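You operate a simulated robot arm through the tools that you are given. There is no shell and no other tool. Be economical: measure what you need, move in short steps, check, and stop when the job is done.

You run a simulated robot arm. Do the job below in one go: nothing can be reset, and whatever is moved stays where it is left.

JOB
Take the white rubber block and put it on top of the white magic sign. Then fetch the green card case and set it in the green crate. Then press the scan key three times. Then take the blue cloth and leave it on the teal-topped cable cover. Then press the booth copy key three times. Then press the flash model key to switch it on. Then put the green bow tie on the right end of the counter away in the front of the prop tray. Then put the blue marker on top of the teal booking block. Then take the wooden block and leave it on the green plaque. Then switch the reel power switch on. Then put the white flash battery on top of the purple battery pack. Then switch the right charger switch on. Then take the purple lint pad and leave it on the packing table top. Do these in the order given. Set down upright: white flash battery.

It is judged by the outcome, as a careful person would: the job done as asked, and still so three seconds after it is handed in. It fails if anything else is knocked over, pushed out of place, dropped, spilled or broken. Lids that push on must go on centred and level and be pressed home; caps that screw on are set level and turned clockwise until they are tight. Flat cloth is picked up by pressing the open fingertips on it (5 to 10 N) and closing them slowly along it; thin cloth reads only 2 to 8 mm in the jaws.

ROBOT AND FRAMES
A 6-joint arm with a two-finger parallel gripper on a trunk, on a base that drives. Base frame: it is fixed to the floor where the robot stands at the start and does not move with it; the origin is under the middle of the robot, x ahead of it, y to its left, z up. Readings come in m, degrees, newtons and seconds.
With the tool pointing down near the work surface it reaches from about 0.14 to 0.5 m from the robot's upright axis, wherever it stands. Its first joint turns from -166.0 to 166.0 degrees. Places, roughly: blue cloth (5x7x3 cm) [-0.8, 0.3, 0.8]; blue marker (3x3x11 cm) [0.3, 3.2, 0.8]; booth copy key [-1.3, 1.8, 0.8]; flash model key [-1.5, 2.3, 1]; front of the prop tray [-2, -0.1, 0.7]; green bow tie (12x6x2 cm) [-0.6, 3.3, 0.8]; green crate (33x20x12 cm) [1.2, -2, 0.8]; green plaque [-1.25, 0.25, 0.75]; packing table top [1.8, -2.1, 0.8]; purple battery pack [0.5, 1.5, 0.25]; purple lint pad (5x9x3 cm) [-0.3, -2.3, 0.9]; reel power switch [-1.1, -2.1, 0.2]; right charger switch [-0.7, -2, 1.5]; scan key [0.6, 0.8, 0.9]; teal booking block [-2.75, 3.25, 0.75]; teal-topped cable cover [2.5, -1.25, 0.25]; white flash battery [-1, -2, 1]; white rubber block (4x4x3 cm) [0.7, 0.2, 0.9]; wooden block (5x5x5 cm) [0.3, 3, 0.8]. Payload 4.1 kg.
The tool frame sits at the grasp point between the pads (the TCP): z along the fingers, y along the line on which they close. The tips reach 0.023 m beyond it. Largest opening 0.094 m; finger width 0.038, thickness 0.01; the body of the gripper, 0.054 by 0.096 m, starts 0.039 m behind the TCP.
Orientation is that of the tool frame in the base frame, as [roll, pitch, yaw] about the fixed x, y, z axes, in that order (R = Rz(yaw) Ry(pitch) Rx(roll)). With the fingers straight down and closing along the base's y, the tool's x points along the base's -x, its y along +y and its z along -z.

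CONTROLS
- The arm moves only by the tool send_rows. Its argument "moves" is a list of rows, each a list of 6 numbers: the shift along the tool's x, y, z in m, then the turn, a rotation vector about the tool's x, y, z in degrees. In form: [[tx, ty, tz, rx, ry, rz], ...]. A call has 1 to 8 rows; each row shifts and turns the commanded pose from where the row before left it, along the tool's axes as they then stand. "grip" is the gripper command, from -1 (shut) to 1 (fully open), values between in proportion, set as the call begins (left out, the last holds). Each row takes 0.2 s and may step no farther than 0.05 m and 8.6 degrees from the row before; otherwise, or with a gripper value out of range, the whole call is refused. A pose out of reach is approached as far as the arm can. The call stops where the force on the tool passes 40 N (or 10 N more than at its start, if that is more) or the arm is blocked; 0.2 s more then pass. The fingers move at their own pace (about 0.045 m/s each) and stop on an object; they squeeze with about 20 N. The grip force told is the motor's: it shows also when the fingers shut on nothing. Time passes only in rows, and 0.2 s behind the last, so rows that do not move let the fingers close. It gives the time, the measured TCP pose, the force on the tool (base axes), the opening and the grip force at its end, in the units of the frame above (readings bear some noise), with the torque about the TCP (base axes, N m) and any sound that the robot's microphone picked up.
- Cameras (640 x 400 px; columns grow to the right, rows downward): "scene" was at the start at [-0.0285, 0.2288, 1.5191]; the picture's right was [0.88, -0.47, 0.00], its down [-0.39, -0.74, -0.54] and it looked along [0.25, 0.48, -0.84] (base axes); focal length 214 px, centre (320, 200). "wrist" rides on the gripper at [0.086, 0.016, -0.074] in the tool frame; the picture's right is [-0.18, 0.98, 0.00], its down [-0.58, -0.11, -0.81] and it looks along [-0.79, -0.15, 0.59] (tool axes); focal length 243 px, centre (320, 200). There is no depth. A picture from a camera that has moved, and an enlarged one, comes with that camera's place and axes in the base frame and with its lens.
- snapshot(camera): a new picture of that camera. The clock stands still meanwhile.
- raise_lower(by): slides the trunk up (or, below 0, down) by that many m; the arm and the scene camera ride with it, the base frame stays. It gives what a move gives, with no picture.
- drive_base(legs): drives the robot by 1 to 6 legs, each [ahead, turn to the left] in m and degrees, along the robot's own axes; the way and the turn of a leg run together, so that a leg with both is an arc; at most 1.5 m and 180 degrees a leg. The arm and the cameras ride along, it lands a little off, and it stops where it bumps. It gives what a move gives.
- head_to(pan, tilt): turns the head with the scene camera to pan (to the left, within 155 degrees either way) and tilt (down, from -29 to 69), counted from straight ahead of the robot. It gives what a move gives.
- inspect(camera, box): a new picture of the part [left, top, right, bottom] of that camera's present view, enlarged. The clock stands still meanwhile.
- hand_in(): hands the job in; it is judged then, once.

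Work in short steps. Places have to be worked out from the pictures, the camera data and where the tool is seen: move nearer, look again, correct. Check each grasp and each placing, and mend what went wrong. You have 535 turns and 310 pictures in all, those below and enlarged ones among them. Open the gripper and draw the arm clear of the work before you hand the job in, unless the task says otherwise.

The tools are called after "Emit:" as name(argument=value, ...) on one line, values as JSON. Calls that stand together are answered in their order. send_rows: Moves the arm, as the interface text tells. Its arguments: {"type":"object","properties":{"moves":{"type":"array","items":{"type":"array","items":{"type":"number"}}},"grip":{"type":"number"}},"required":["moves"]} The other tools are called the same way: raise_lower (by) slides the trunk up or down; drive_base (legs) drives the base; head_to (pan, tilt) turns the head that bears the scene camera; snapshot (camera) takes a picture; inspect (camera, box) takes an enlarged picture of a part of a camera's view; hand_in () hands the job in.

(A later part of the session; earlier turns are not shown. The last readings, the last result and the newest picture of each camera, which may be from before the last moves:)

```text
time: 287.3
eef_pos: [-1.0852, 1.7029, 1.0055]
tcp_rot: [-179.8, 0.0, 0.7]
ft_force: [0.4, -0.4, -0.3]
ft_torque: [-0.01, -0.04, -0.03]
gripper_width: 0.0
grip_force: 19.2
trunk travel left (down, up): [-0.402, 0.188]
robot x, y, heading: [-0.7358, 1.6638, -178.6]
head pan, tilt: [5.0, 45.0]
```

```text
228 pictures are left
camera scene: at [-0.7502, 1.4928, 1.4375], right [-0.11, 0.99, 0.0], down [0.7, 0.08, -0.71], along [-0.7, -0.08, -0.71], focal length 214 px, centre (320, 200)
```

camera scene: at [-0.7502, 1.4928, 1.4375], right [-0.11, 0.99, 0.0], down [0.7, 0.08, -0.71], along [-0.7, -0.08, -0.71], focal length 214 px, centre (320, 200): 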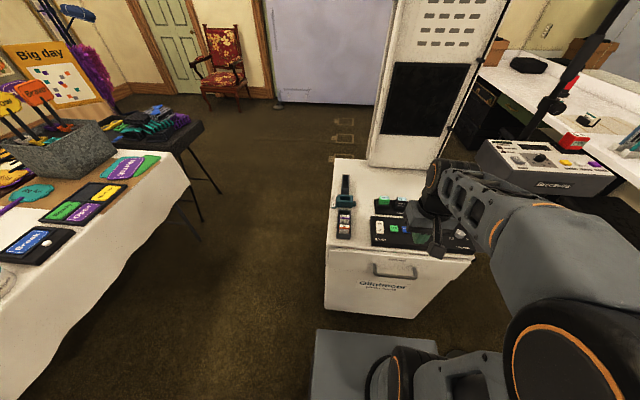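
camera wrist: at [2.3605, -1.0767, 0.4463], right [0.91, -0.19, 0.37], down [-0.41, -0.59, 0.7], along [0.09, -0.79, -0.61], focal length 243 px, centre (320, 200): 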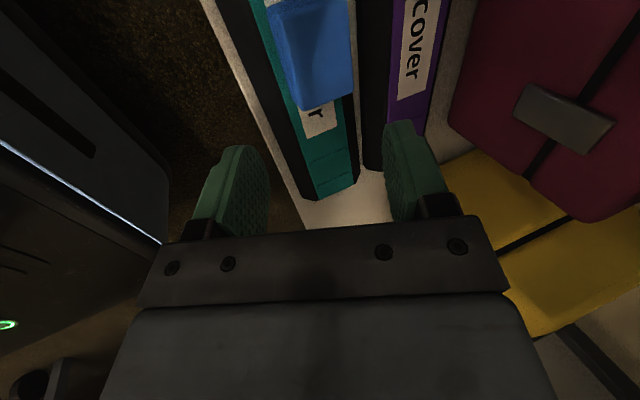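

Emit:
inspect(camera="scene", box=[320, 160, 480, 290])

Emit:
inspect(camera="scene", box=[470, 120, 630, 220])

Emit:
snapshot(camera="wrist")

```text
3.08 times, centred on (400, 225) of scene
camera zoom: at [-0.7502, 1.4928, 1.4375], right [-0.11, 0.99, 0.0], down [0.7, 0.08, -0.71], along [-0.7, -0.08, -0.71], focal length 660 px, centre (74, 123)
```

zoom: 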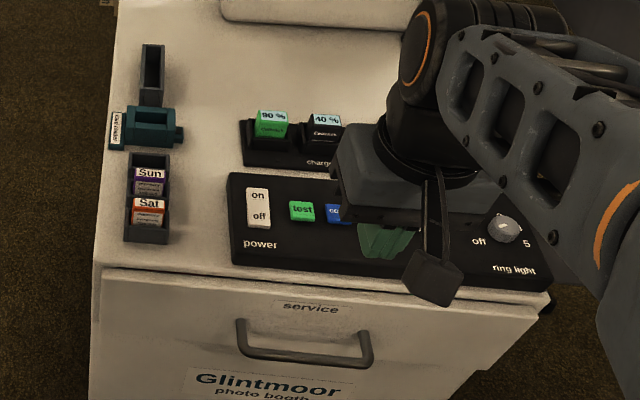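

```text
4.00 times, centred on (550, 170) of scene
camera zoom: at [-0.7502, 1.4928, 1.4375], right [-0.11, 0.99, 0.0], down [0.7, 0.08, -0.71], along [-0.7, -0.08, -0.71], focal length 858 px, centre (-600, 320)
```

zoom: 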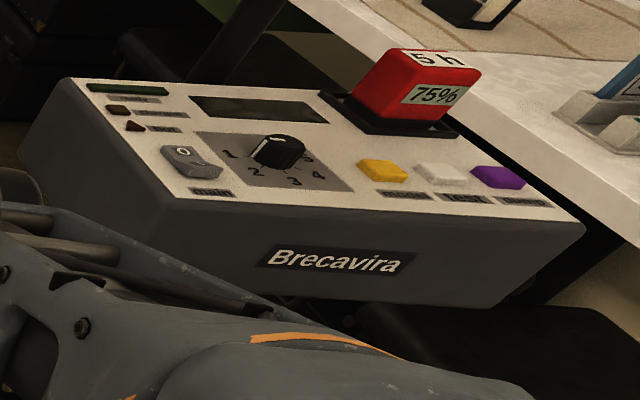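

```text
225 pictures are left
camera wrist: at [-0.9986, 1.6858, 1.079], right [-0.17, -0.98, 0.0], down [-0.58, 0.1, 0.81], along [-0.8, 0.14, -0.59], focal length 243 px, centre (320, 200)
```

wrist: 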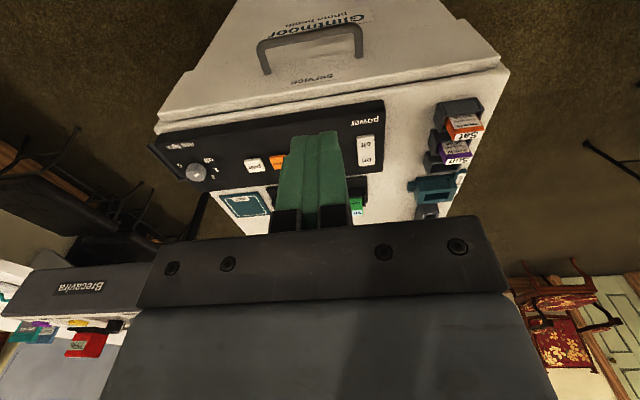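

The blue key next to "test" must be "copy". I shift the arm aside to see it clearly.

Emit:
send_rows(moves=[[-0.03, -0.04, -0.02, 0, 0, 0], [-0.02, -0.04, -0.02, 0, 0, 0], [0, -0.04, -0.02, 0, 0, 0]])

Emit:
inspect(camera="scene", box=[320, 160, 480, 290])

Emit:
inspect(camera="wrist", box=[140, 60, 460, 240])

```text
refused: row 1 steps farther than a row can; nothing moved
```

```text
3.08 times, centred on (400, 225) of scene
camera zoom: at [-0.7502, 1.4928, 1.4375], right [-0.11, 0.99, 0.0], down [0.7, 0.08, -0.71], along [-0.7, -0.08, -0.71], focal length 660 px, centre (74, 123)
```

zoom: 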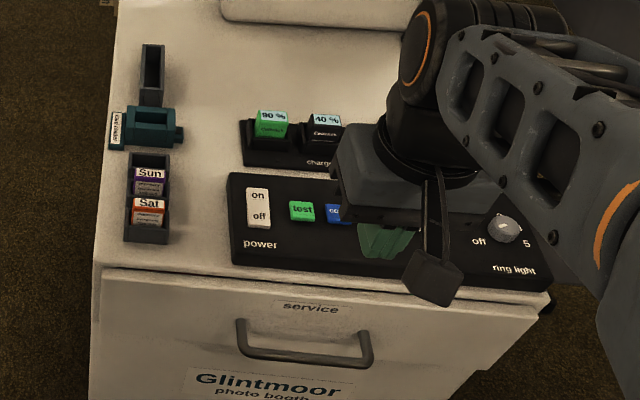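

```text
2.00 times, centred on (300, 150) of wrist
camera zoom: at [-0.9986, 1.6858, 1.079], right [-0.17, -0.98, 0.0], down [-0.58, 0.1, 0.81], along [-0.8, 0.14, -0.59], focal length 485 px, centre (360, 300)
```

zoom: 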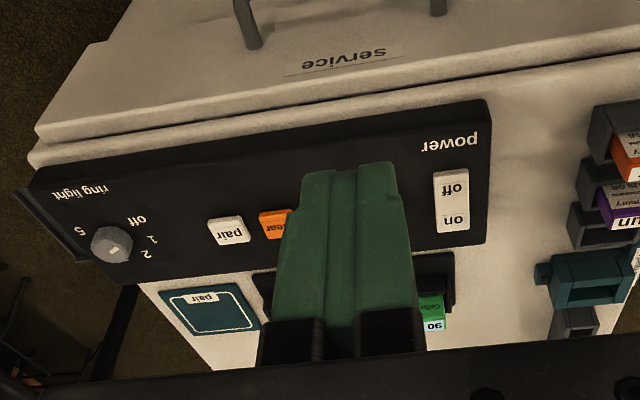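

Panel height works out to z≈0.788 and the copy key about (-1.274, 1.757). I move the arm aside in smaller rows and look again.

Emit:
send_rows(moves=[[0.02, -0.035, -0.02, 0, 0, 0], [0.02, -0.035, -0.02, 0, 0, 0], [0, -0.04, -0.02, 0, 0, 0], [0, -0.03, 0, 0, 0, 0]])

Emit:
inspect(camera="scene", box=[350, 190, 480, 270])

Emit:
inspect(camera="wrist", box=[180, 0, 500, 240])

```text
time: 288.3
eef_pos: [-1.046, 1.8434, 1.0642]
tcp_rot: [-179.9, 0.1, 0.8]
ft_force: [-1.2, 0.4, -0.6]
ft_torque: [0.0, -0.03, -0.01]
gripper_width: 0.0
grip_force: 20.0
trunk travel left (down, up): [-0.402, 0.188]
robot x, y, heading: [-0.7316, 1.6664, -179.1]
head pan, tilt: [5.0, 45.0]
```

```text
4.92 times, centred on (415, 230) of scene
camera zoom: at [-0.7503, 1.4931, 1.4375], right [-0.11, 0.99, 0.0], down [0.7, 0.07, -0.71], along [-0.7, -0.07, -0.71], focal length 1056 px, centre (-148, 52)
```

zoom: 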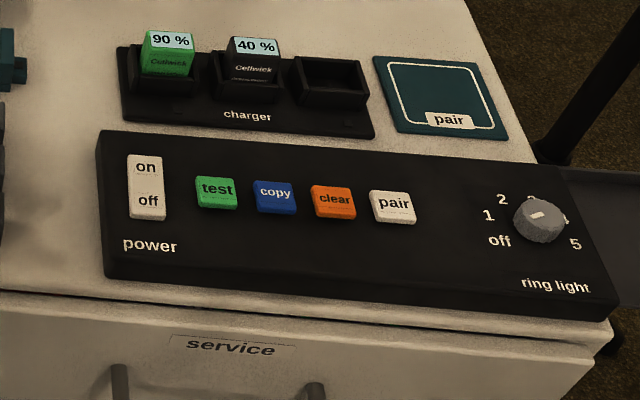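

```text
1.67 times, centred on (340, 120) of wrist
camera zoom: at [-0.9594, 1.8271, 1.1381], right [-0.17, -0.98, 0.0], down [-0.58, 0.1, 0.81], along [-0.8, 0.14, -0.59], focal length 404 px, centre (287, 333)
```

zoom: 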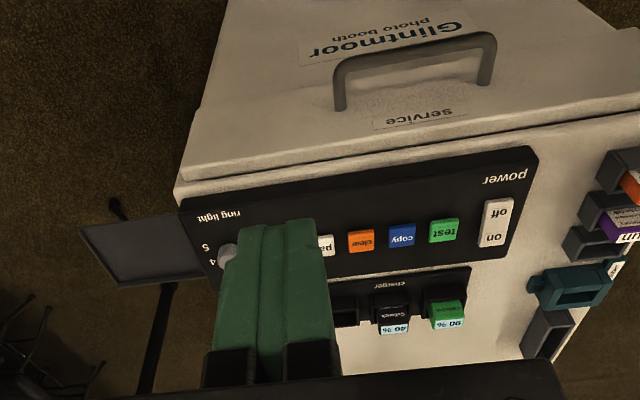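

Copy key refined to (-1.261, 1.758, 0.80). Move above it.

Emit:
send_rows(moves=[[-0.0309, 0.0119, 0.028, 0, 0, 0], [-0.0309, 0.0119, 0.028, 0, 0, 0], [-0.0309, 0.0119, 0.028, 0, 0, 0], [-0.0309, 0.0119, 0.028, 0, 0, 0], [-0.0309, 0.0119, 0.028, 0, 0, 0], [-0.0309, 0.0119, 0.028, 0, 0, 0], [-0.0309, 0.0119, 0.028, 0, 0, 0]])

Emit:
inspect(camera="wrist", box=[180, 0, 500, 240])

Emit:
inspect(camera="scene", box=[350, 190, 480, 270])

```text
time: 289.9
eef_pos: [-1.2633, 1.757, 0.8697]
tcp_rot: [-179.8, 0.2, 0.8]
ft_force: [0.5, -0.8, 0.6]
ft_torque: [-0.01, -0.01, -0.01]
gripper_width: 0.0001
grip_force: 20.2
trunk travel left (down, up): [-0.402, 0.188]
robot x, y, heading: [-0.7308, 1.6661, -178.7]
head pan, tilt: [5.0, 45.0]
```

```text
1.67 times, centred on (340, 120) of wrist
camera zoom: at [-1.1759, 1.7401, 0.9435], right [-0.17, -0.99, 0.0], down [-0.58, 0.1, 0.81], along [-0.8, 0.14, -0.59], focal length 404 px, centre (287, 333)
```

zoom: 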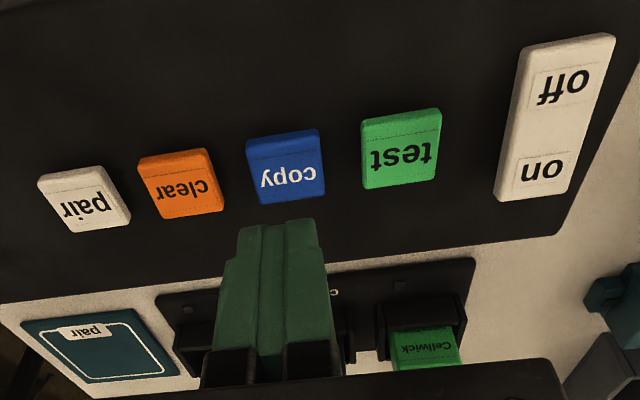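

```text
4.92 times, centred on (415, 230) of scene
camera zoom: at [-0.7503, 1.4928, 1.4375], right [-0.11, 0.99, 0.0], down [0.7, 0.07, -0.71], along [-0.7, -0.07, -0.71], focal length 1056 px, centre (-148, 52)
```

zoom: 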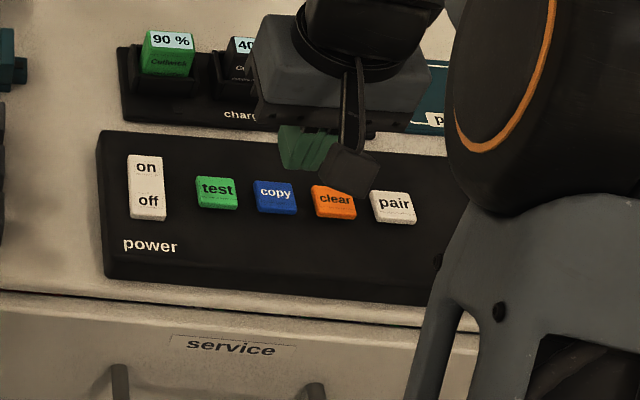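

Aligned over "copy". Descend to press.

Emit:
send_rows(moves=[[0.001, 0.001, 0.02, 0, 0, 0], [0, 0, 0.01, 0, 0, 0]])

Emit:
send_rows(moves=[[0, 0, 0.005, 0, 0, 0]])

Emit:
send_rows(moves=[[0, 0, 0.004, 0, 0, 0]])

Emit:
send_rows(moves=[[0, 0, 0.003, 0, 0, 0]])

```text
time: 290.5
eef_pos: [-1.2618, 1.7573, 0.8398]
tcp_rot: [-179.7, 0.2, 0.7]
ft_force: [-0.3, 0.1, 0.0]
ft_torque: [-0.01, 0.04, 0.01]
gripper_width: 0.0
grip_force: 20.5
trunk travel left (down, up): [-0.402, 0.188]
robot x, y, heading: [-0.7278, 1.6675, -179.2]
head pan, tilt: [5.0, 45.0]
```

```text
time: 290.9
eef_pos: [-1.2626, 1.7577, 0.8337]
tcp_rot: [-179.9, 0.1, 0.7]
ft_force: [-0.4, 0.7, 0.9]
ft_torque: [-0.02, 0.03, 0.0]
gripper_width: 0.0001
grip_force: 20.1
trunk travel left (down, up): [-0.402, 0.188]
robot x, y, heading: [-0.7305, 1.6604, -179.1]
head pan, tilt: [5.0, 45.0]
```

```text
time: 291.3
eef_pos: [-1.2604, 1.7556, 0.8295]
tcp_rot: [-179.8, 0.1, 0.7]
ft_force: [0.1, 0.2, -0.7]
ft_torque: [-0.02, -0.01, -0.01]
gripper_width: 0.0
grip_force: 19.9
trunk travel left (down, up): [-0.402, 0.188]
robot x, y, heading: [-0.7291, 1.6647, -179.0]
head pan, tilt: [5.0, 45.0]
```

```text
time: 291.7
eef_pos: [-1.2618, 1.7557, 0.8277]
tcp_rot: [-179.9, 0.1, 0.8]
ft_force: [0.2, 0.2, 0.7]
ft_torque: [0.01, -0.01, -0.04]
gripper_width: 0.0001
grip_force: 20.0
trunk travel left (down, up): [-0.402, 0.188]
robot x, y, heading: [-0.73, 1.667, -178.9]
head pan, tilt: [5.0, 45.0]
```

Emit:
send_rows(moves=[[0, 0, 0.003, 0, 0, 0]])

Emit:
send_rows(moves=[[0, 0, 0.003, 0, 0, 0]])

Emit:
send_rows(moves=[[0, 0, 0.003, 0, 0, 0]])

```text
time: 292.1
eef_pos: [-1.2632, 1.7568, 0.8249]
tcp_rot: [-179.9, 0.0, 0.7]
ft_force: [-0.1, 0.3, -0.1]
ft_torque: [0.0, 0.0, -0.01]
gripper_width: 0.0002
grip_force: 19.4
trunk travel left (down, up): [-0.402, 0.188]
robot x, y, heading: [-0.7296, 1.6653, -178.8]
head pan, tilt: [5.0, 45.0]
```

```text
time: 292.5
eef_pos: [-1.2626, 1.7572, 0.8228]
tcp_rot: [-179.9, 0.1, 0.7]
ft_force: [0.2, -0.3, 0.7]
ft_torque: [-0.03, 0.01, 0.0]
gripper_width: 0.0
grip_force: 20.0
trunk travel left (down, up): [-0.402, 0.188]
robot x, y, heading: [-0.7337, 1.663, -179.1]
head pan, tilt: [5.0, 45.0]
heard: click
```

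```text
time: 292.9
eef_pos: [-1.2621, 1.756, 0.8203]
tcp_rot: [-179.9, 0.2, 0.7]
ft_force: [1.3, -1.4, 9.5]
ft_torque: [-0.03, -0.13, -0.04]
gripper_width: 0.0005
grip_force: 19.5
trunk travel left (down, up): [-0.402, 0.188]
robot x, y, heading: [-0.7319, 1.667, -179.1]
head pan, tilt: [5.0, 45.0]
```

First click. Release and press twice more.

Emit:
send_rows(moves=[[0, 0, -0.012, 0, 0, 0], [0, 0, -0.003, 0, 0, 0], [0, 0, 0, 0, 0, 0]])

Emit:
send_rows(moves=[[0, 0, 0.007, 0, 0, 0], [0, 0, 0.006, 0, 0, 0], [0, 0, 0.002, 0, 0, 0]])

Emit:
send_rows(moves=[[0, 0, -0.012, 0, 0, 0], [0, 0, -0.003, 0, 0, 0], [0, 0, 0, 0, 0, 0]])

```text
time: 293.7
eef_pos: [-1.2607, 1.7557, 0.8342]
tcp_rot: [-179.9, 0.1, 0.7]
ft_force: [0.0, 0.1, -0.6]
ft_torque: [0.02, -0.01, 0.02]
gripper_width: 0.0
grip_force: 19.8
trunk travel left (down, up): [-0.402, 0.188]
robot x, y, heading: [-0.7281, 1.6659, -179.0]
head pan, tilt: [5.0, 45.0]
```

```text
time: 294.5
eef_pos: [-1.2621, 1.7562, 0.8207]
tcp_rot: [-179.9, 0.3, 0.7]
ft_force: [1.7, -3.5, 12.5]
ft_torque: [-0.12, -0.1, -0.09]
gripper_width: 0.0001
grip_force: 20.2
trunk travel left (down, up): [-0.402, 0.188]
robot x, y, heading: [-0.7329, 1.6684, -179.1]
head pan, tilt: [5.0, 45.0]
heard: click
```

```text
time: 295.3
eef_pos: [-1.2627, 1.7566, 0.8351]
tcp_rot: [-179.8, 0.1, 0.7]
ft_force: [0.3, -0.3, 0.6]
ft_torque: [-0.01, 0.0, 0.02]
gripper_width: 0.0001
grip_force: 20.4
trunk travel left (down, up): [-0.402, 0.188]
robot x, y, heading: [-0.7298, 1.6678, -178.9]
head pan, tilt: [5.0, 45.0]
```

Third press, then lift away and retract.

Emit:
send_rows(moves=[[0, 0, 0.007, 0, 0, 0], [0, 0, 0.006, 0, 0, 0], [0, 0, 0.002, 0, 0, 0]])

Emit:
send_rows(moves=[[0, 0, -0.012, 0, 0, 0], [0, 0, -0.045, 0, 0, 0], [0, 0, -0.045, 0, 0, 0], [0, 0, -0.045, 0, 0, 0], [0, 0, -0.045, 0, 0, 0], [0.04, 0, -0.02, 0, 0, 0], [0.04, 0, 0, 0, 0, 0], [0.04, 0, 0, 0, 0, 0]])

Emit:
head_to(pan=-40, tilt=30)

Emit:
snapshot(camera="scene")

```text
time: 296.1
eef_pos: [-1.2611, 1.7568, 0.8221]
tcp_rot: [-179.9, 0.3, 0.8]
ft_force: [-0.2, 1.1, 11.7]
ft_torque: [-0.01, -0.14, 0.01]
gripper_width: 0.0
grip_force: 20.3
trunk travel left (down, up): [-0.402, 0.188]
robot x, y, heading: [-0.7291, 1.6668, -179.1]
head pan, tilt: [5.0, 45.0]
heard: click
```

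```text
time: 297.9
eef_pos: [-1.1417, 1.7555, 1.0318]
tcp_rot: [-179.8, 0.0, 0.7]
ft_force: [-0.3, -0.4, -0.9]
ft_torque: [-0.01, 0.02, -0.02]
gripper_width: 0.0
grip_force: 19.7
trunk travel left (down, up): [-0.402, 0.188]
robot x, y, heading: [-0.7282, 1.6619, -178.9]
head pan, tilt: [5.0, 45.0]
```

```text
time: 299.0
eef_pos: [-1.1413, 1.7566, 1.0329]
tcp_rot: [-179.8, 0.1, 0.8]
ft_force: [-0.5, -1.0, -0.4]
ft_torque: [0.02, 0.0, -0.03]
gripper_width: 0.0
grip_force: 20.0
trunk travel left (down, up): [-0.402, 0.188]
robot x, y, heading: [-0.7305, 1.6676, -178.7]
head pan, tilt: [-40.0, 30.0]
```

```text
218 pictures are left
camera scene: at [-0.7398, 1.5583, 1.4601], right [0.63, 0.78, 0.0], down [0.39, -0.31, -0.87], along [-0.67, 0.54, -0.5], focal length 214 px, centre (320, 200)
```

scene: 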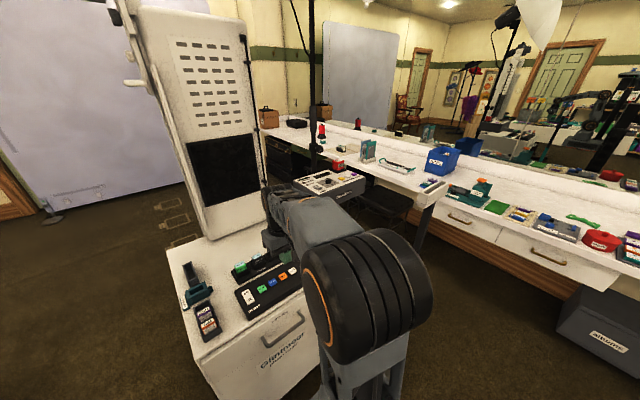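

Three clicks heard. The flash pack is at about (-1.45, 2.24, 0.98). I retract the arm and inch closer to the booth so I can reach over to it.

Emit:
send_rows(moves=[[0.04, 0, -0.02, 0, 0, 0], [0.04, 0, -0.02, 0, 0, 0], [0.03, 0, -0.02, 0, 0, 0]])

Emit:
drive_base(legs=[[0.26, 0]])

Emit:
head_to(pan=-50, tilt=35)

Emit:
snapshot(camera="scene")

```text
time: 299.8
eef_pos: [-1.0295, 1.7582, 1.0915]
tcp_rot: [-179.9, 0.1, 0.8]
ft_force: [0.1, 0.3, -0.3]
ft_torque: [0.02, -0.01, -0.03]
gripper_width: 0.0
grip_force: 20.0
trunk travel left (down, up): [-0.402, 0.188]
robot x, y, heading: [-0.7363, 1.6652, -178.8]
head pan, tilt: [-40.0, 30.0]
```

```text
time: 301.5
eef_pos: [-1.2381, 1.7565, 1.0905]
tcp_rot: [-179.8, 0.0, -0.2]
ft_force: [-0.2, 0.3, -0.1]
ft_torque: [0.0, 0.03, -0.02]
gripper_width: 0.0
grip_force: 19.7
trunk travel left (down, up): [-0.402, 0.188]
robot x, y, heading: [-0.9392, 1.6581, -179.9]
head pan, tilt: [-40.0, 30.0]
stopped in leg 1: the robot was blocked; the commanded pose is now the measured one
```

```text
time: 302.2
eef_pos: [-1.2373, 1.7566, 1.091]
tcp_rot: [-179.9, 0.1, -0.3]
ft_force: [1.3, 0.8, -0.1]
ft_torque: [0.0, -0.04, -0.02]
gripper_width: 0.0
grip_force: 19.8
trunk travel left (down, up): [-0.402, 0.188]
robot x, y, heading: [-0.9405, 1.6597, -179.9]
head pan, tilt: [-50.0, 35.0]
```

```text
217 pictures are left
camera scene: at [-0.9372, 1.5605, 1.4523], right [0.77, 0.64, 0.0], down [0.37, -0.44, -0.82], along [-0.53, 0.63, -0.57], focal length 214 px, centre (320, 200)
```

scene: 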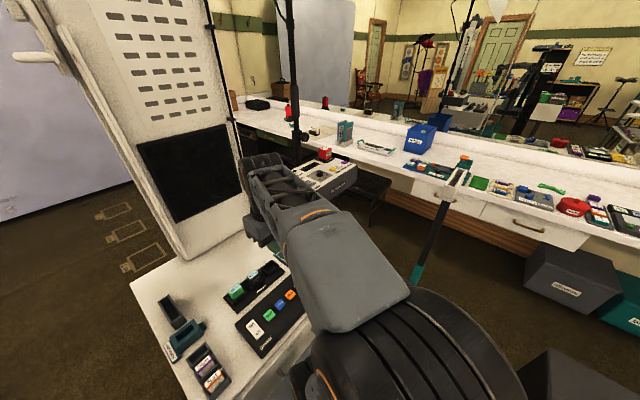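

Emit:
inspect(camera="scene", box=[270, 130, 390, 210])

```text
5.00 times, centred on (330, 170) of scene
camera zoom: at [-0.9372, 1.5605, 1.4523], right [0.77, 0.64, 0.0], down [0.37, -0.44, -0.82], along [-0.53, 0.63, -0.57], focal length 1072 px, centre (270, 350)
```

zoom: 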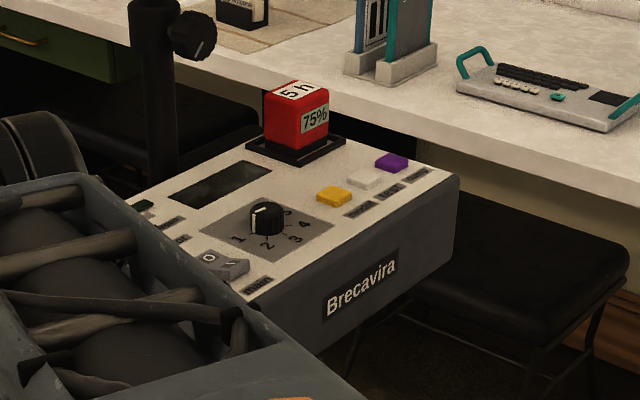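

The yellow key is at about (-1.446, 2.255, 1.015), 0.78 m from the arm axis, so I'll reach it with the tool tilted outward. First I turn the wrist radially and move toward it at height.

Emit:
send_rows(moves=[[0, 0, -0.02, 0, 0, 8.2], [0, 0, -0.02, 0, 0, 8.2], [0, 0, -0.02, 0, 0, 8.2], [0, 0, -0.02, 0, 0, 8.2], [0, 0, -0.02, 0, 0, 8.2], [0, 0, 0, 0, 0, 8.2]])

Emit:
send_rows(moves=[[-0.0405, -0.0181, 0, 0, 0, 0], [-0.0405, -0.0181, 0, 0, 0, 0], [-0.0405, -0.0181, 0, 0, 0, 0], [-0.0405, -0.0181, 0, 0, 0, 0], [-0.0405, -0.0181, 0, 0, 0, 0], [-0.0405, -0.0181, 0, 0, 0, 0]])

Emit:
snapshot(camera="wrist")

Emit:
snapshot(camera="scene")

```text
time: 303.6
eef_pos: [-1.2374, 1.7556, 1.1918]
tcp_rot: [180.0, 0.1, -49.6]
ft_force: [-0.1, -1.0, 0.4]
ft_torque: [0.02, 0.02, 0.0]
gripper_width: 0.0001
grip_force: 20.6
trunk travel left (down, up): [-0.402, 0.188]
robot x, y, heading: [-0.9403, 1.6583, -179.8]
head pan, tilt: [-50.0, 35.0]
```

```text
time: 305.0
eef_pos: [-1.3127, 2.0112, 1.19]
tcp_rot: [-180.0, 0.0, -49.6]
ft_force: [-0.5, -0.9, -0.2]
ft_torque: [0.01, 0.0, 0.03]
gripper_width: 0.0
grip_force: 19.6
trunk travel left (down, up): [-0.402, 0.188]
robot x, y, heading: [-0.9403, 1.6595, -179.9]
head pan, tilt: [-50.0, 35.0]
```

```text
215 pictures are left
camera wrist: at [-1.2688, 1.9335, 1.2646], right [-0.87, -0.5, 0.0], down [-0.3, 0.51, 0.81], along [-0.4, 0.7, -0.59], focal length 243 px, centre (320, 200)
```

wrist: 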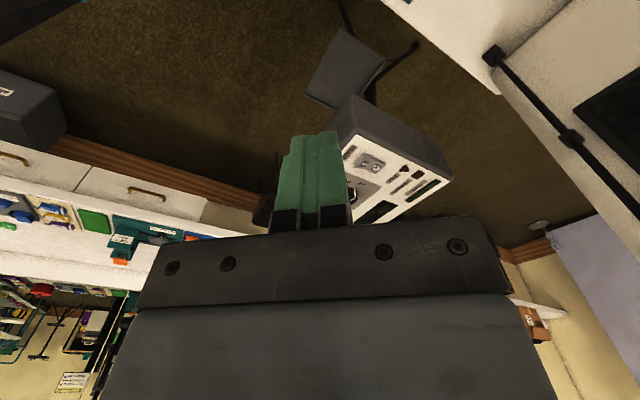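

```text
214 pictures are left
camera scene: at [-0.9374, 1.5609, 1.4523], right [0.77, 0.64, 0.0], down [0.37, -0.44, -0.82], along [-0.53, 0.63, -0.57], focal length 214 px, centre (320, 200)
```

scene: 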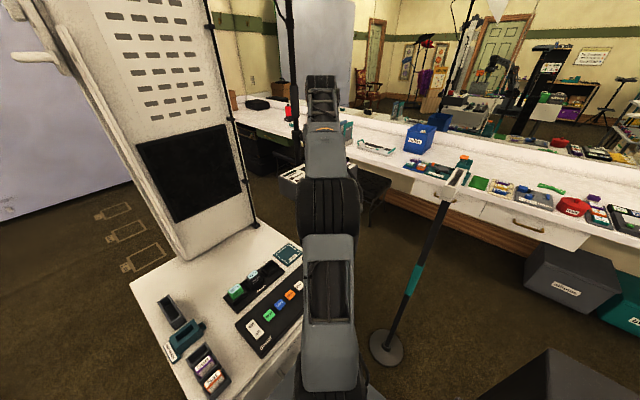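

Now tilt the tool outward 34° and view the keys.

Emit:
send_rows(moves=[[0, 0, 0, 0, -8.5, 0], [0, 0, 0, 0, -8.5, 0], [0, 0, 0, 0, -8.5, 0], [0, 0, 0, 0, -8.5, 0]])

Emit:
snapshot(camera="wrist")

```text
time: 306.0
eef_pos: [-1.3141, 2.0104, 1.1909]
tcp_rot: [-180.0, 34.2, -49.5]
ft_force: [0.0, 0.6, -0.4]
ft_torque: [0.01, 0.01, 0.0]
gripper_width: 0.0
grip_force: 19.9
trunk travel left (down, up): [-0.402, 0.188]
robot x, y, heading: [-0.9366, 1.6613, -180.0]
head pan, tilt: [-50.0, 35.0]
```

```text
213 pictures are left
camera wrist: at [-1.2515, 1.9129, 1.2039], right [-0.85, -0.52, 0.1], down [0.07, 0.09, 0.99], along [-0.53, 0.85, -0.04], focal length 243 px, centre (320, 200)
```

wrist: 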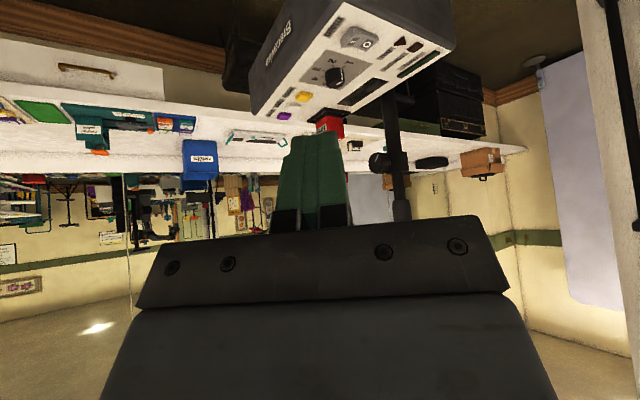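

Emit:
inspect(camera="wrist", box=[240, 10, 400, 130])

```text
3.33 times, centred on (320, 70) of wrist
camera zoom: at [-1.2515, 1.9129, 1.2039], right [-0.85, -0.52, 0.1], down [0.07, 0.09, 0.99], along [-0.53, 0.85, -0.04], focal length 809 px, centre (320, 633)
```

zoom: 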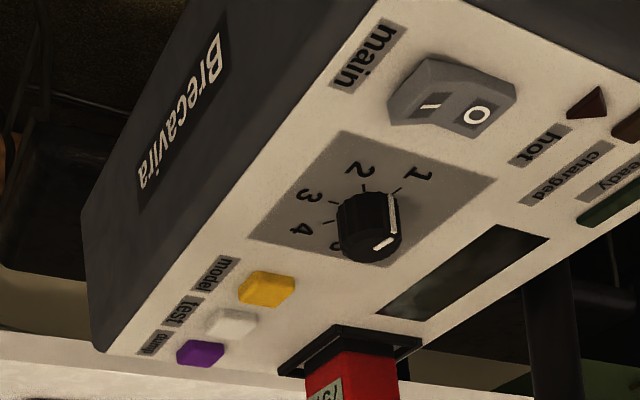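

Yellow is labelled "model". I approach above it, keeping the tilt.

Emit:
send_rows(moves=[[-0.0263, -0.0079, 0.0334, 0, 0, 0], [-0.0263, -0.0079, 0.0334, 0, 0, 0], [-0.0263, -0.0079, 0.0334, 0, 0, 0], [-0.0263, -0.0079, 0.0334, 0, 0, 0], [-0.0263, -0.0079, 0.0334, 0, 0, 0], [-0.0263, -0.0079, 0.0334, 0, 0, 0]])

Emit:
snapshot(camera="wrist")

Emit:
inspect(camera="scene", box=[270, 130, 390, 210])

```text
time: 307.4
eef_pos: [-1.4187, 2.2028, 1.1091]
tcp_rot: [-180.0, 33.9, -49.5]
ft_force: [-0.5, 0.6, -0.2]
ft_torque: [0.0, -0.02, 0.0]
gripper_width: 0.0
grip_force: 19.6
out of reach, approached as far as the arm can: row 6
trunk travel left (down, up): [-0.402, 0.188]
robot x, y, heading: [-0.9411, 1.6614, -179.9]
head pan, tilt: [-50.0, 35.0]
```

```text
211 pictures are left
camera wrist: at [-1.3566, 2.105, 1.1223], right [-0.85, -0.52, 0.1], down [0.06, 0.09, 0.99], along [-0.53, 0.85, -0.05], focal length 243 px, centre (320, 200)
```

wrist: 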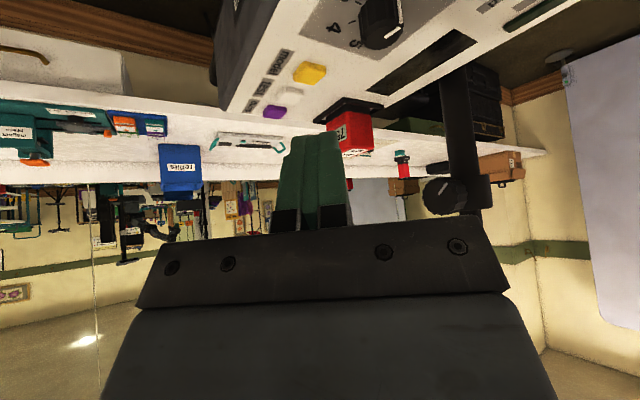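

```text
5.00 times, centred on (330, 170) of scene
camera zoom: at [-0.9373, 1.5607, 1.4524], right [0.77, 0.64, 0.0], down [0.37, -0.44, -0.82], along [-0.53, 0.63, -0.57], focal length 1072 px, centre (270, 350)
```

zoom: 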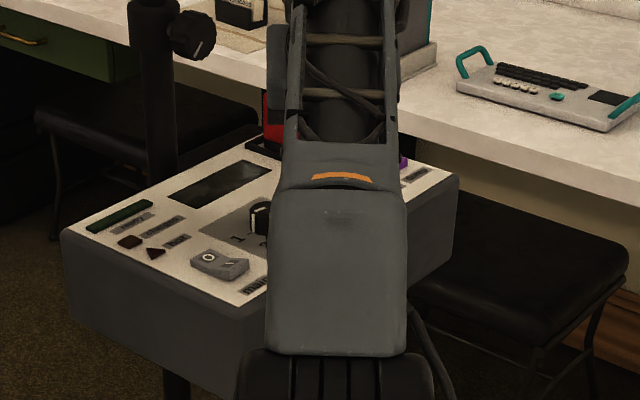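

Key refined to (-1.467, 2.276, 1.003), near the reach limit. I raise the trunk to flatten the arm and tilt a little more, then come down.

Emit:
raise_lower(by=0.17)

Emit:
send_rows(moves=[[0, 0, 0, 0, -8.5, 0], [0.0152, -0.0018, 0.0379, 0, 0, 0], [0.0152, -0.0018, 0.0379, 0, 0, 0], [0.0152, -0.0018, 0.0379, 0, 0, 0], [0.0152, -0.0018, 0.0379, 0, 0, 0]])

Emit:
snapshot(camera="wrist")

```text
time: 309.3
eef_pos: [-1.4189, 2.2024, 1.2793]
tcp_rot: [180.0, 34.1, -49.5]
ft_force: [0.8, 0.1, 0.0]
ft_torque: [-0.03, -0.03, 0.01]
gripper_width: 0.0001
grip_force: 20.1
trunk travel left (down, up): [-0.572, 0.018]
robot x, y, heading: [-0.9394, 1.6584, -179.8]
head pan, tilt: [-50.0, 35.0]
```

```text
time: 310.5
eef_pos: [-1.4509, 2.2526, 1.127]
tcp_rot: [180.0, 42.5, -49.5]
ft_force: [0.0, 0.9, -0.3]
ft_torque: [-0.01, -0.03, -0.02]
gripper_width: 0.0002
grip_force: 20.1
trunk travel left (down, up): [-0.572, 0.018]
robot x, y, heading: [-0.937, 1.6552, -180.1]
head pan, tilt: [-50.0, 35.0]
```

```text
209 pictures are left
camera wrist: at [-1.3886, 2.1532, 1.1225], right [-0.84, -0.54, 0.12], down [0.16, -0.02, 0.99], along [-0.53, 0.84, 0.1], focal length 243 px, centre (320, 200)
```

wrist: 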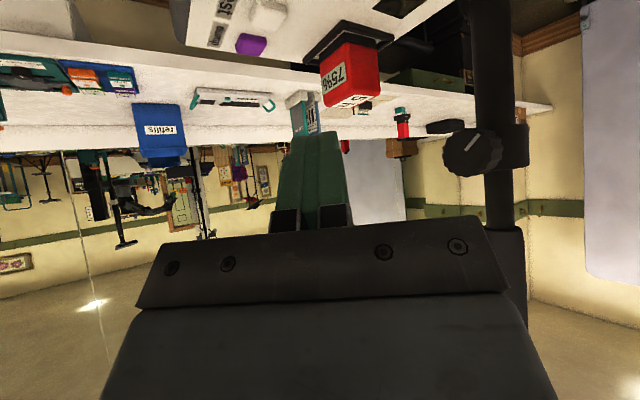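

Consistent with the neighbouring keys. Continue down to just above the key.

Emit:
send_rows(moves=[[0.0165, -0.0015, 0.039, 0, 0, 0], [0.014, -0.0015, 0.034, 0, 0, 0]])

Emit:
snapshot(camera="wrist")

Emit:
head_to(pan=-65, tilt=30)

Emit:
inspect(camera="scene", box=[180, 130, 340, 230])

```text
time: 311.1
eef_pos: [-1.4647, 2.2733, 1.0536]
tcp_rot: [-179.9, 42.6, -49.5]
ft_force: [-0.2, -0.1, -0.3]
ft_torque: [0.0, -0.01, 0.01]
gripper_width: 0.0
grip_force: 19.8
trunk travel left (down, up): [-0.572, 0.018]
robot x, y, heading: [-0.9397, 1.6544, -180.2]
head pan, tilt: [-50.0, 35.0]
```

```text
208 pictures are left
camera wrist: at [-1.4037, 2.1742, 1.0497], right [-0.84, -0.54, 0.12], down [0.16, -0.02, 0.99], along [-0.53, 0.84, 0.1], focal length 243 px, centre (320, 200)
```

wrist: 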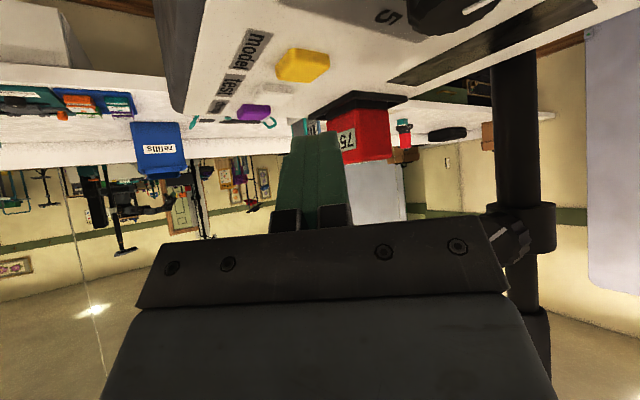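

```text
time: 311.9
eef_pos: [-1.4662, 2.2716, 1.0548]
tcp_rot: [180.0, 42.6, -49.5]
ft_force: [-0.1, -0.3, 0.3]
ft_torque: [0.0, 0.0, 0.03]
gripper_width: 0.0
grip_force: 19.7
trunk travel left (down, up): [-0.572, 0.018]
robot x, y, heading: [-0.9394, 1.658, -180.1]
head pan, tilt: [-65.0, 30.0]
```

```text
4.00 times, centred on (260, 180) of scene
camera zoom: at [-0.9189, 1.5751, 1.6301], right [0.91, 0.42, 0.0], down [0.21, -0.45, -0.87], along [-0.37, 0.78, -0.5], focal length 858 px, centre (560, 280)
```

zoom: 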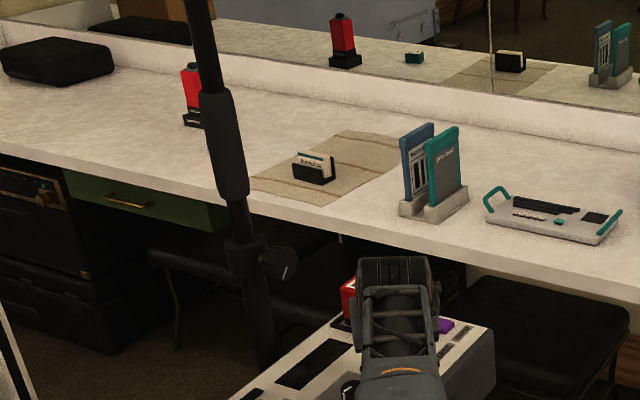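

Directly above the key now. Press downward in small vertical steps.

Emit:
send_rows(moves=[[0.0068, 0, 0.0074, 0, 0, 0], [0.0034, 0, 0.0037, 0, 0, 0]])

Emit:
send_rows(moves=[[0.0027, 0, 0.0029, 0, 0, 0]])

Emit:
send_rows(moves=[[0.0027, 0, 0.0029, 0, 0, 0]])

Emit:
send_rows(moves=[[0.002, 0, 0.0022, 0, 0, 0]])

```text
time: 312.5
eef_pos: [-1.4655, 2.274, 1.0388]
tcp_rot: [180.0, 42.7, -49.4]
ft_force: [0.2, -1.0, -0.4]
ft_torque: [-0.01, 0.0, 0.01]
gripper_width: 0.0
grip_force: 20.2
trunk travel left (down, up): [-0.572, 0.018]
robot x, y, heading: [-0.9387, 1.6579, -179.8]
head pan, tilt: [-65.0, 30.0]
```

```text
time: 312.9
eef_pos: [-1.4648, 2.2724, 1.0341]
tcp_rot: [-180.0, 42.7, -49.4]
ft_force: [-0.1, 0.1, -0.1]
ft_torque: [0.01, 0.0, -0.03]
gripper_width: 0.0005
grip_force: 20.2
trunk travel left (down, up): [-0.572, 0.018]
robot x, y, heading: [-0.9399, 1.6585, -179.7]
head pan, tilt: [-65.0, 30.0]
```

```text
time: 313.3
eef_pos: [-1.4657, 2.2741, 1.0308]
tcp_rot: [180.0, 42.6, -49.5]
ft_force: [0.3, -0.3, 0.0]
ft_torque: [0.04, 0.01, 0.02]
gripper_width: 0.0
grip_force: 20.5
trunk travel left (down, up): [-0.572, 0.018]
robot x, y, heading: [-0.9405, 1.6611, -180.0]
head pan, tilt: [-65.0, 30.0]
```

```text
time: 313.7
eef_pos: [-1.4649, 2.2731, 1.0267]
tcp_rot: [180.0, 42.6, -49.5]
ft_force: [0.3, 0.8, -0.6]
ft_torque: [0.02, 0.0, 0.0]
gripper_width: 0.0
grip_force: 19.5
trunk travel left (down, up): [-0.572, 0.018]
robot x, y, heading: [-0.9396, 1.6596, -179.8]
head pan, tilt: [-65.0, 30.0]
```

Emit:
send_rows(moves=[[0.002, 0, 0.0022, 0, 0, 0]])

Emit:
send_rows(moves=[[0.002, 0, 0.0022, 0, 0, 0]])

Emit:
snapshot(camera="wrist")

```text
time: 314.1
eef_pos: [-1.4667, 2.2735, 1.0247]
tcp_rot: [-180.0, 42.6, -49.5]
ft_force: [0.6, -0.6, -0.2]
ft_torque: [-0.05, -0.02, -0.02]
gripper_width: 0.0002
grip_force: 20.0
trunk travel left (down, up): [-0.572, 0.018]
robot x, y, heading: [-0.9396, 1.6595, -180.1]
head pan, tilt: [-65.0, 30.0]
```

```text
time: 314.5
eef_pos: [-1.466, 2.2738, 1.0214]
tcp_rot: [-179.9, 42.6, -49.5]
ft_force: [0.1, -0.3, 0.8]
ft_torque: [-0.03, 0.0, 0.02]
gripper_width: 0.0
grip_force: 19.9
trunk travel left (down, up): [-0.572, 0.018]
robot x, y, heading: [-0.941, 1.6587, -179.7]
head pan, tilt: [-65.0, 30.0]
```

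```text
206 pictures are left
camera wrist: at [-1.4043, 2.1749, 1.0171], right [-0.84, -0.54, 0.12], down [0.16, -0.02, 0.99], along [-0.53, 0.84, 0.1], focal length 243 px, centre (320, 200)
```

wrist: 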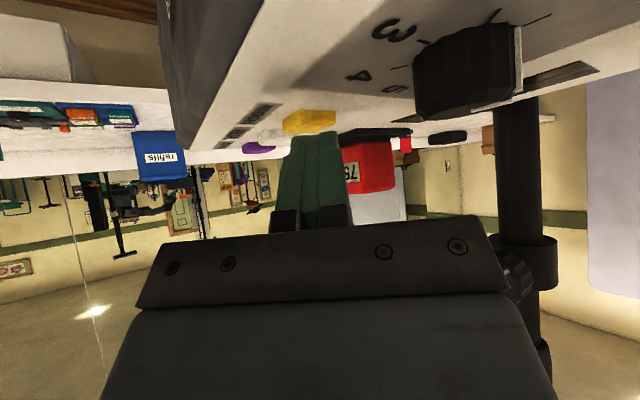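

Emit:
send_rows(moves=[[0.002, 0, 0.0022, 0, 0, 0]])

Emit:
send_rows(moves=[[0.002, 0, 0.0022, 0, 0, 0]])

Emit:
inspect(camera="wrist", box=[220, 80, 420, 200])

```text
time: 314.9
eef_pos: [-1.4642, 2.2742, 1.0174]
tcp_rot: [-180.0, 42.5, -49.5]
ft_force: [-0.4, 0.2, -0.2]
ft_torque: [0.0, 0.01, 0.0]
gripper_width: 0.0
grip_force: 19.3
trunk travel left (down, up): [-0.572, 0.018]
robot x, y, heading: [-0.9395, 1.659, -180.0]
head pan, tilt: [-65.0, 30.0]
```

```text
time: 315.3
eef_pos: [-1.4651, 2.275, 1.0145]
tcp_rot: [180.0, 42.6, -49.5]
ft_force: [-0.4, 0.8, 0.8]
ft_torque: [0.05, -0.02, 0.0]
gripper_width: 0.0001
grip_force: 19.8
trunk travel left (down, up): [-0.572, 0.018]
robot x, y, heading: [-0.9382, 1.663, -180.1]
head pan, tilt: [-65.0, 30.0]
```

```text
3.20 times, centred on (320, 140) of wrist
camera zoom: at [-1.4034, 2.1758, 1.0108], right [-0.84, -0.54, 0.12], down [0.16, -0.02, 0.99], along [-0.53, 0.84, 0.1], focal length 776 px, centre (320, 392)
```

zoom: 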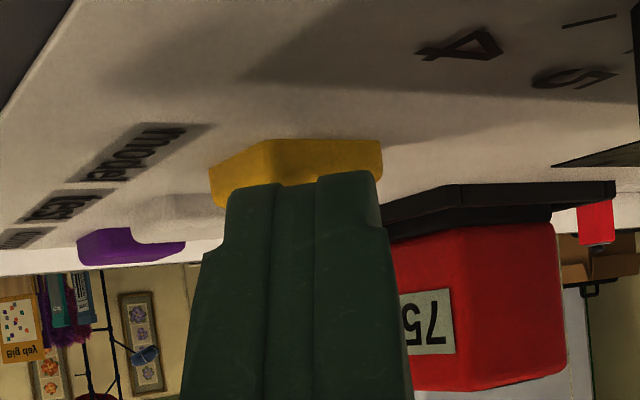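

Emit:
send_rows(moves=[[0.002, 0, 0.0022, 0, 0, 0]])

Emit:
send_rows(moves=[[0.002, 0, 0.0022, 0, 0, 0]])

Emit:
inspect(camera="wrist", box=[220, 80, 420, 200])

```text
time: 315.7
eef_pos: [-1.465, 2.2736, 1.0111]
tcp_rot: [179.9, 42.5, -49.5]
ft_force: [-0.6, -0.5, 0.1]
ft_torque: [-0.02, 0.01, 0.0]
gripper_width: 0.0001
grip_force: 20.2
trunk travel left (down, up): [-0.572, 0.018]
robot x, y, heading: [-0.9403, 1.6587, -180.1]
head pan, tilt: [-65.0, 30.0]
```

```text
time: 316.1
eef_pos: [-1.4651, 2.2746, 1.01]
tcp_rot: [180.0, 42.7, -49.4]
ft_force: [-1.4, 0.3, 3.6]
ft_torque: [0.0, 0.03, -0.05]
gripper_width: 0.0
grip_force: 20.4
trunk travel left (down, up): [-0.572, 0.018]
robot x, y, heading: [-0.9416, 1.6612, -179.7]
head pan, tilt: [-65.0, 30.0]
```

```text
3.20 times, centred on (320, 140) of wrist
camera zoom: at [-1.4035, 2.1754, 1.0052], right [-0.84, -0.54, 0.13], down [0.16, -0.02, 0.99], along [-0.53, 0.84, 0.1], focal length 776 px, centre (320, 392)
```

zoom: 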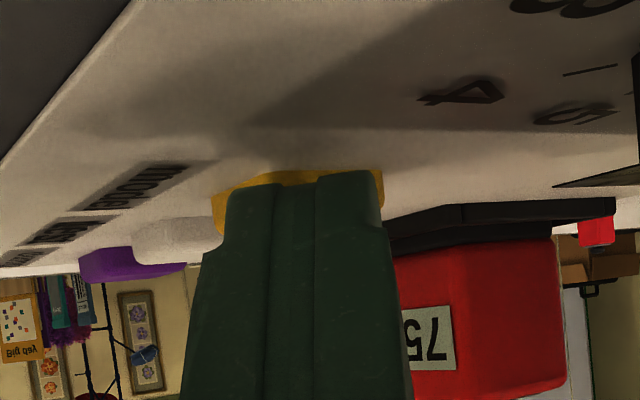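

Contact is beginning (3.6 N). Press a little further.

Emit:
send_rows(moves=[[0.0014, 0, 0.0015, 0, 0, 0]])

Emit:
send_rows(moves=[[0.0014, 0, 0.0015, 0, 0, 0]])

```text
time: 316.5
eef_pos: [-1.4656, 2.2744, 1.0104]
tcp_rot: [-179.9, 42.9, -49.4]
ft_force: [-0.9, 0.1, 10.0]
ft_torque: [0.05, 0.05, 0.05]
gripper_width: 0.0
grip_force: 20.2
trunk travel left (down, up): [-0.572, 0.018]
robot x, y, heading: [-0.9375, 1.6573, -180.0]
head pan, tilt: [-65.0, 30.0]
```

```text
time: 316.9
eef_pos: [-1.4655, 2.2736, 1.0097]
tcp_rot: [-180.0, 43.1, -49.5]
ft_force: [-0.7, 2.3, 21.1]
ft_torque: [0.15, 0.05, 0.15]
gripper_width: 0.0
grip_force: 19.8
trunk travel left (down, up): [-0.572, 0.018]
robot x, y, heading: [-0.9441, 1.6583, -179.9]
head pan, tilt: [-65.0, 30.0]
```

Emit:
inspect(camera="wrist", box=[160, 60, 480, 220])

Emit:
inspect(camera="scene", box=[220, 170, 340, 250])

```text
2.00 times, centred on (320, 140) of wrist
camera zoom: at [-1.4034, 2.1753, 1.0043], right [-0.83, -0.54, 0.13], down [0.16, -0.03, 0.99], along [-0.53, 0.84, 0.11], focal length 485 px, centre (320, 320)
```

zoom: 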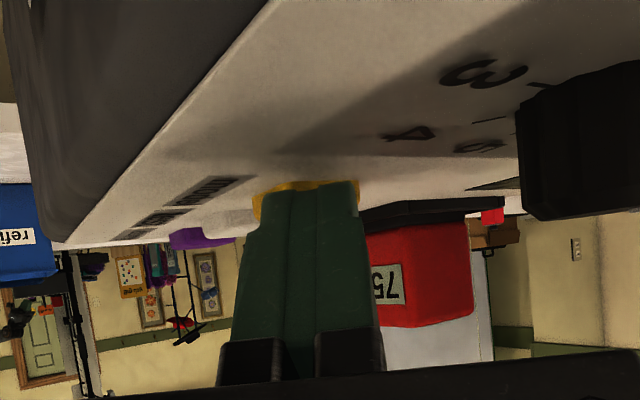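

```text
5.00 times, centred on (280, 210) of scene
camera zoom: at [-0.9172, 1.5735, 1.6303], right [0.91, 0.42, 0.0], down [0.21, -0.45, -0.87], along [-0.37, 0.79, -0.5], focal length 1072 px, centre (520, 150)
```

zoom: 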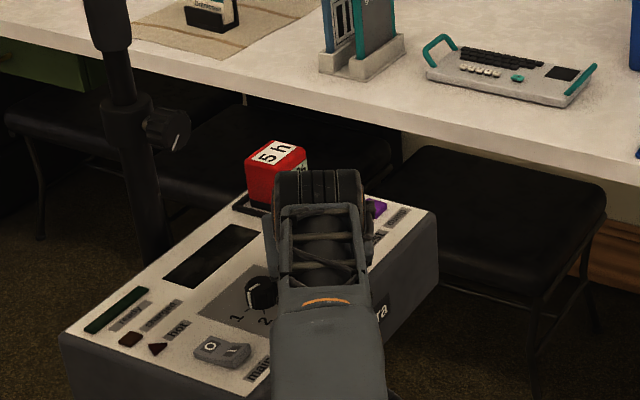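

The contact force acts right at the tip but no click yet. Press a bit harder.

Emit:
send_rows(moves=[[0.0014, 0, 0.0015, 0, 0, 0]])

Emit:
send_rows(moves=[[-0.0068, 0, -0.0074, 0, 0, 0], [-0.0102, 0, -0.011, 0, 0, 0]])

Emit:
inspect(camera="wrist", box=[160, 0, 480, 200])

```text
time: 317.3
eef_pos: [-1.4652, 2.273, 1.0095]
tcp_rot: [180.0, 43.3, -49.5]
ft_force: [-2.1, 6.0, 27.6]
ft_torque: [0.19, 0.09, 0.01]
gripper_width: 0.0
grip_force: 20.2
trunk travel left (down, up): [-0.572, 0.018]
robot x, y, heading: [-0.9389, 1.6595, -180.0]
head pan, tilt: [-65.0, 30.0]
```

```text
time: 317.9
eef_pos: [-1.4646, 2.2727, 1.0259]
tcp_rot: [180.0, 42.2, -49.6]
ft_force: [-0.1, 1.1, 0.7]
ft_torque: [0.0, 0.03, 0.02]
gripper_width: 0.0003
grip_force: 19.8
trunk travel left (down, up): [-0.572, 0.018]
robot x, y, heading: [-0.9395, 1.6626, -180.0]
head pan, tilt: [-65.0, 30.0]
```

```text
2.00 times, centred on (320, 100) of wrist
camera zoom: at [-1.4027, 2.1743, 1.0217], right [-0.84, -0.54, 0.12], down [0.15, -0.01, 0.99], along [-0.53, 0.84, 0.09], focal length 485 px, centre (320, 400)
```

zoom: 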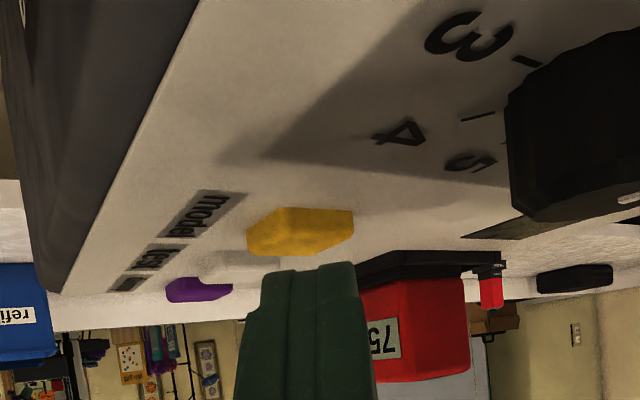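

The contact torque suggests the tip landed just past the key on the panel. I shift 10 mm back toward the robot and press again.

Emit:
send_rows(moves=[[0.0074, 0, -0.0068, 0, 0, 0]])

Emit:
send_rows(moves=[[0.004, 0, 0.0044, 0, 0, 0]])

Emit:
send_rows(moves=[[0.002, 0, 0.0022, 0, 0, 0]])

Emit:
send_rows(moves=[[0.002, 0, 0.0022, 0, 0, 0]])

Emit:
send_rows(moves=[[0.002, 0, 0.0022, 0, 0, 0]])

```text
time: 318.3
eef_pos: [-1.4586, 2.2669, 1.0264]
tcp_rot: [180.0, 42.4, -49.5]
ft_force: [0.3, -0.1, -0.1]
ft_torque: [0.04, 0.03, 0.05]
gripper_width: 0.0001
grip_force: 20.0
trunk travel left (down, up): [-0.572, 0.018]
robot x, y, heading: [-0.9357, 1.6576, -180.1]
head pan, tilt: [-65.0, 30.0]
```

```text
time: 318.7
eef_pos: [-1.4597, 2.2676, 1.021]
tcp_rot: [180.0, 42.5, -49.5]
ft_force: [0.8, 0.1, -0.5]
ft_torque: [0.01, -0.01, -0.05]
gripper_width: 0.0001
grip_force: 20.3
trunk travel left (down, up): [-0.572, 0.018]
robot x, y, heading: [-0.9392, 1.6575, -179.9]
head pan, tilt: [-65.0, 30.0]
```

```text
time: 319.1
eef_pos: [-1.4602, 2.2666, 1.019]
tcp_rot: [-180.0, 42.6, -49.6]
ft_force: [0.3, -0.6, 1.0]
ft_torque: [0.03, -0.01, -0.02]
gripper_width: 0.0
grip_force: 20.2
trunk travel left (down, up): [-0.572, 0.018]
robot x, y, heading: [-0.9414, 1.6605, -179.9]
head pan, tilt: [-65.0, 30.0]
```

```text
time: 319.5
eef_pos: [-1.4606, 2.2666, 1.0155]
tcp_rot: [179.9, 42.6, -49.5]
ft_force: [-0.2, 0.0, 0.0]
ft_torque: [0.0, 0.02, -0.02]
gripper_width: 0.0
grip_force: 19.7
trunk travel left (down, up): [-0.572, 0.018]
robot x, y, heading: [-0.9388, 1.6573, -180.2]
head pan, tilt: [-65.0, 30.0]
```

```text
time: 319.9
eef_pos: [-1.4595, 2.2654, 1.0121]
tcp_rot: [179.9, 42.6, -49.5]
ft_force: [-1.0, -0.2, -0.3]
ft_torque: [0.01, 0.01, 0.03]
gripper_width: 0.0
grip_force: 20.1
trunk travel left (down, up): [-0.572, 0.018]
robot x, y, heading: [-0.9392, 1.6595, -179.9]
head pan, tilt: [-65.0, 30.0]
```

Emit:
send_rows(moves=[[0.002, 0, 0.0022, 0, 0, 0]])

Emit:
inspect(camera="wrist", box=[220, 80, 420, 200])

```text
time: 320.3
eef_pos: [-1.46, 2.2666, 1.0093]
tcp_rot: [-179.9, 42.6, -49.5]
ft_force: [-0.5, 0.6, 0.1]
ft_torque: [0.01, -0.01, -0.01]
gripper_width: 0.0
grip_force: 20.0
trunk travel left (down, up): [-0.572, 0.018]
robot x, y, heading: [-0.9399, 1.6604, -179.6]
head pan, tilt: [-65.0, 30.0]
```

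```text
3.20 times, centred on (320, 140) of wrist
camera zoom: at [-1.3974, 2.168, 1.0056], right [-0.84, -0.54, 0.12], down [0.16, -0.02, 0.99], along [-0.53, 0.84, 0.1], focal length 776 px, centre (320, 392)
```

zoom: 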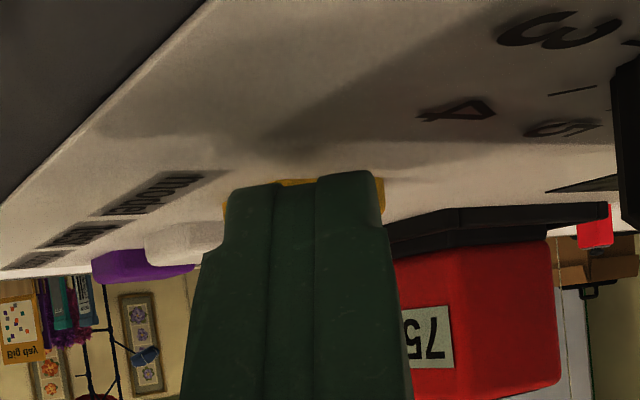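

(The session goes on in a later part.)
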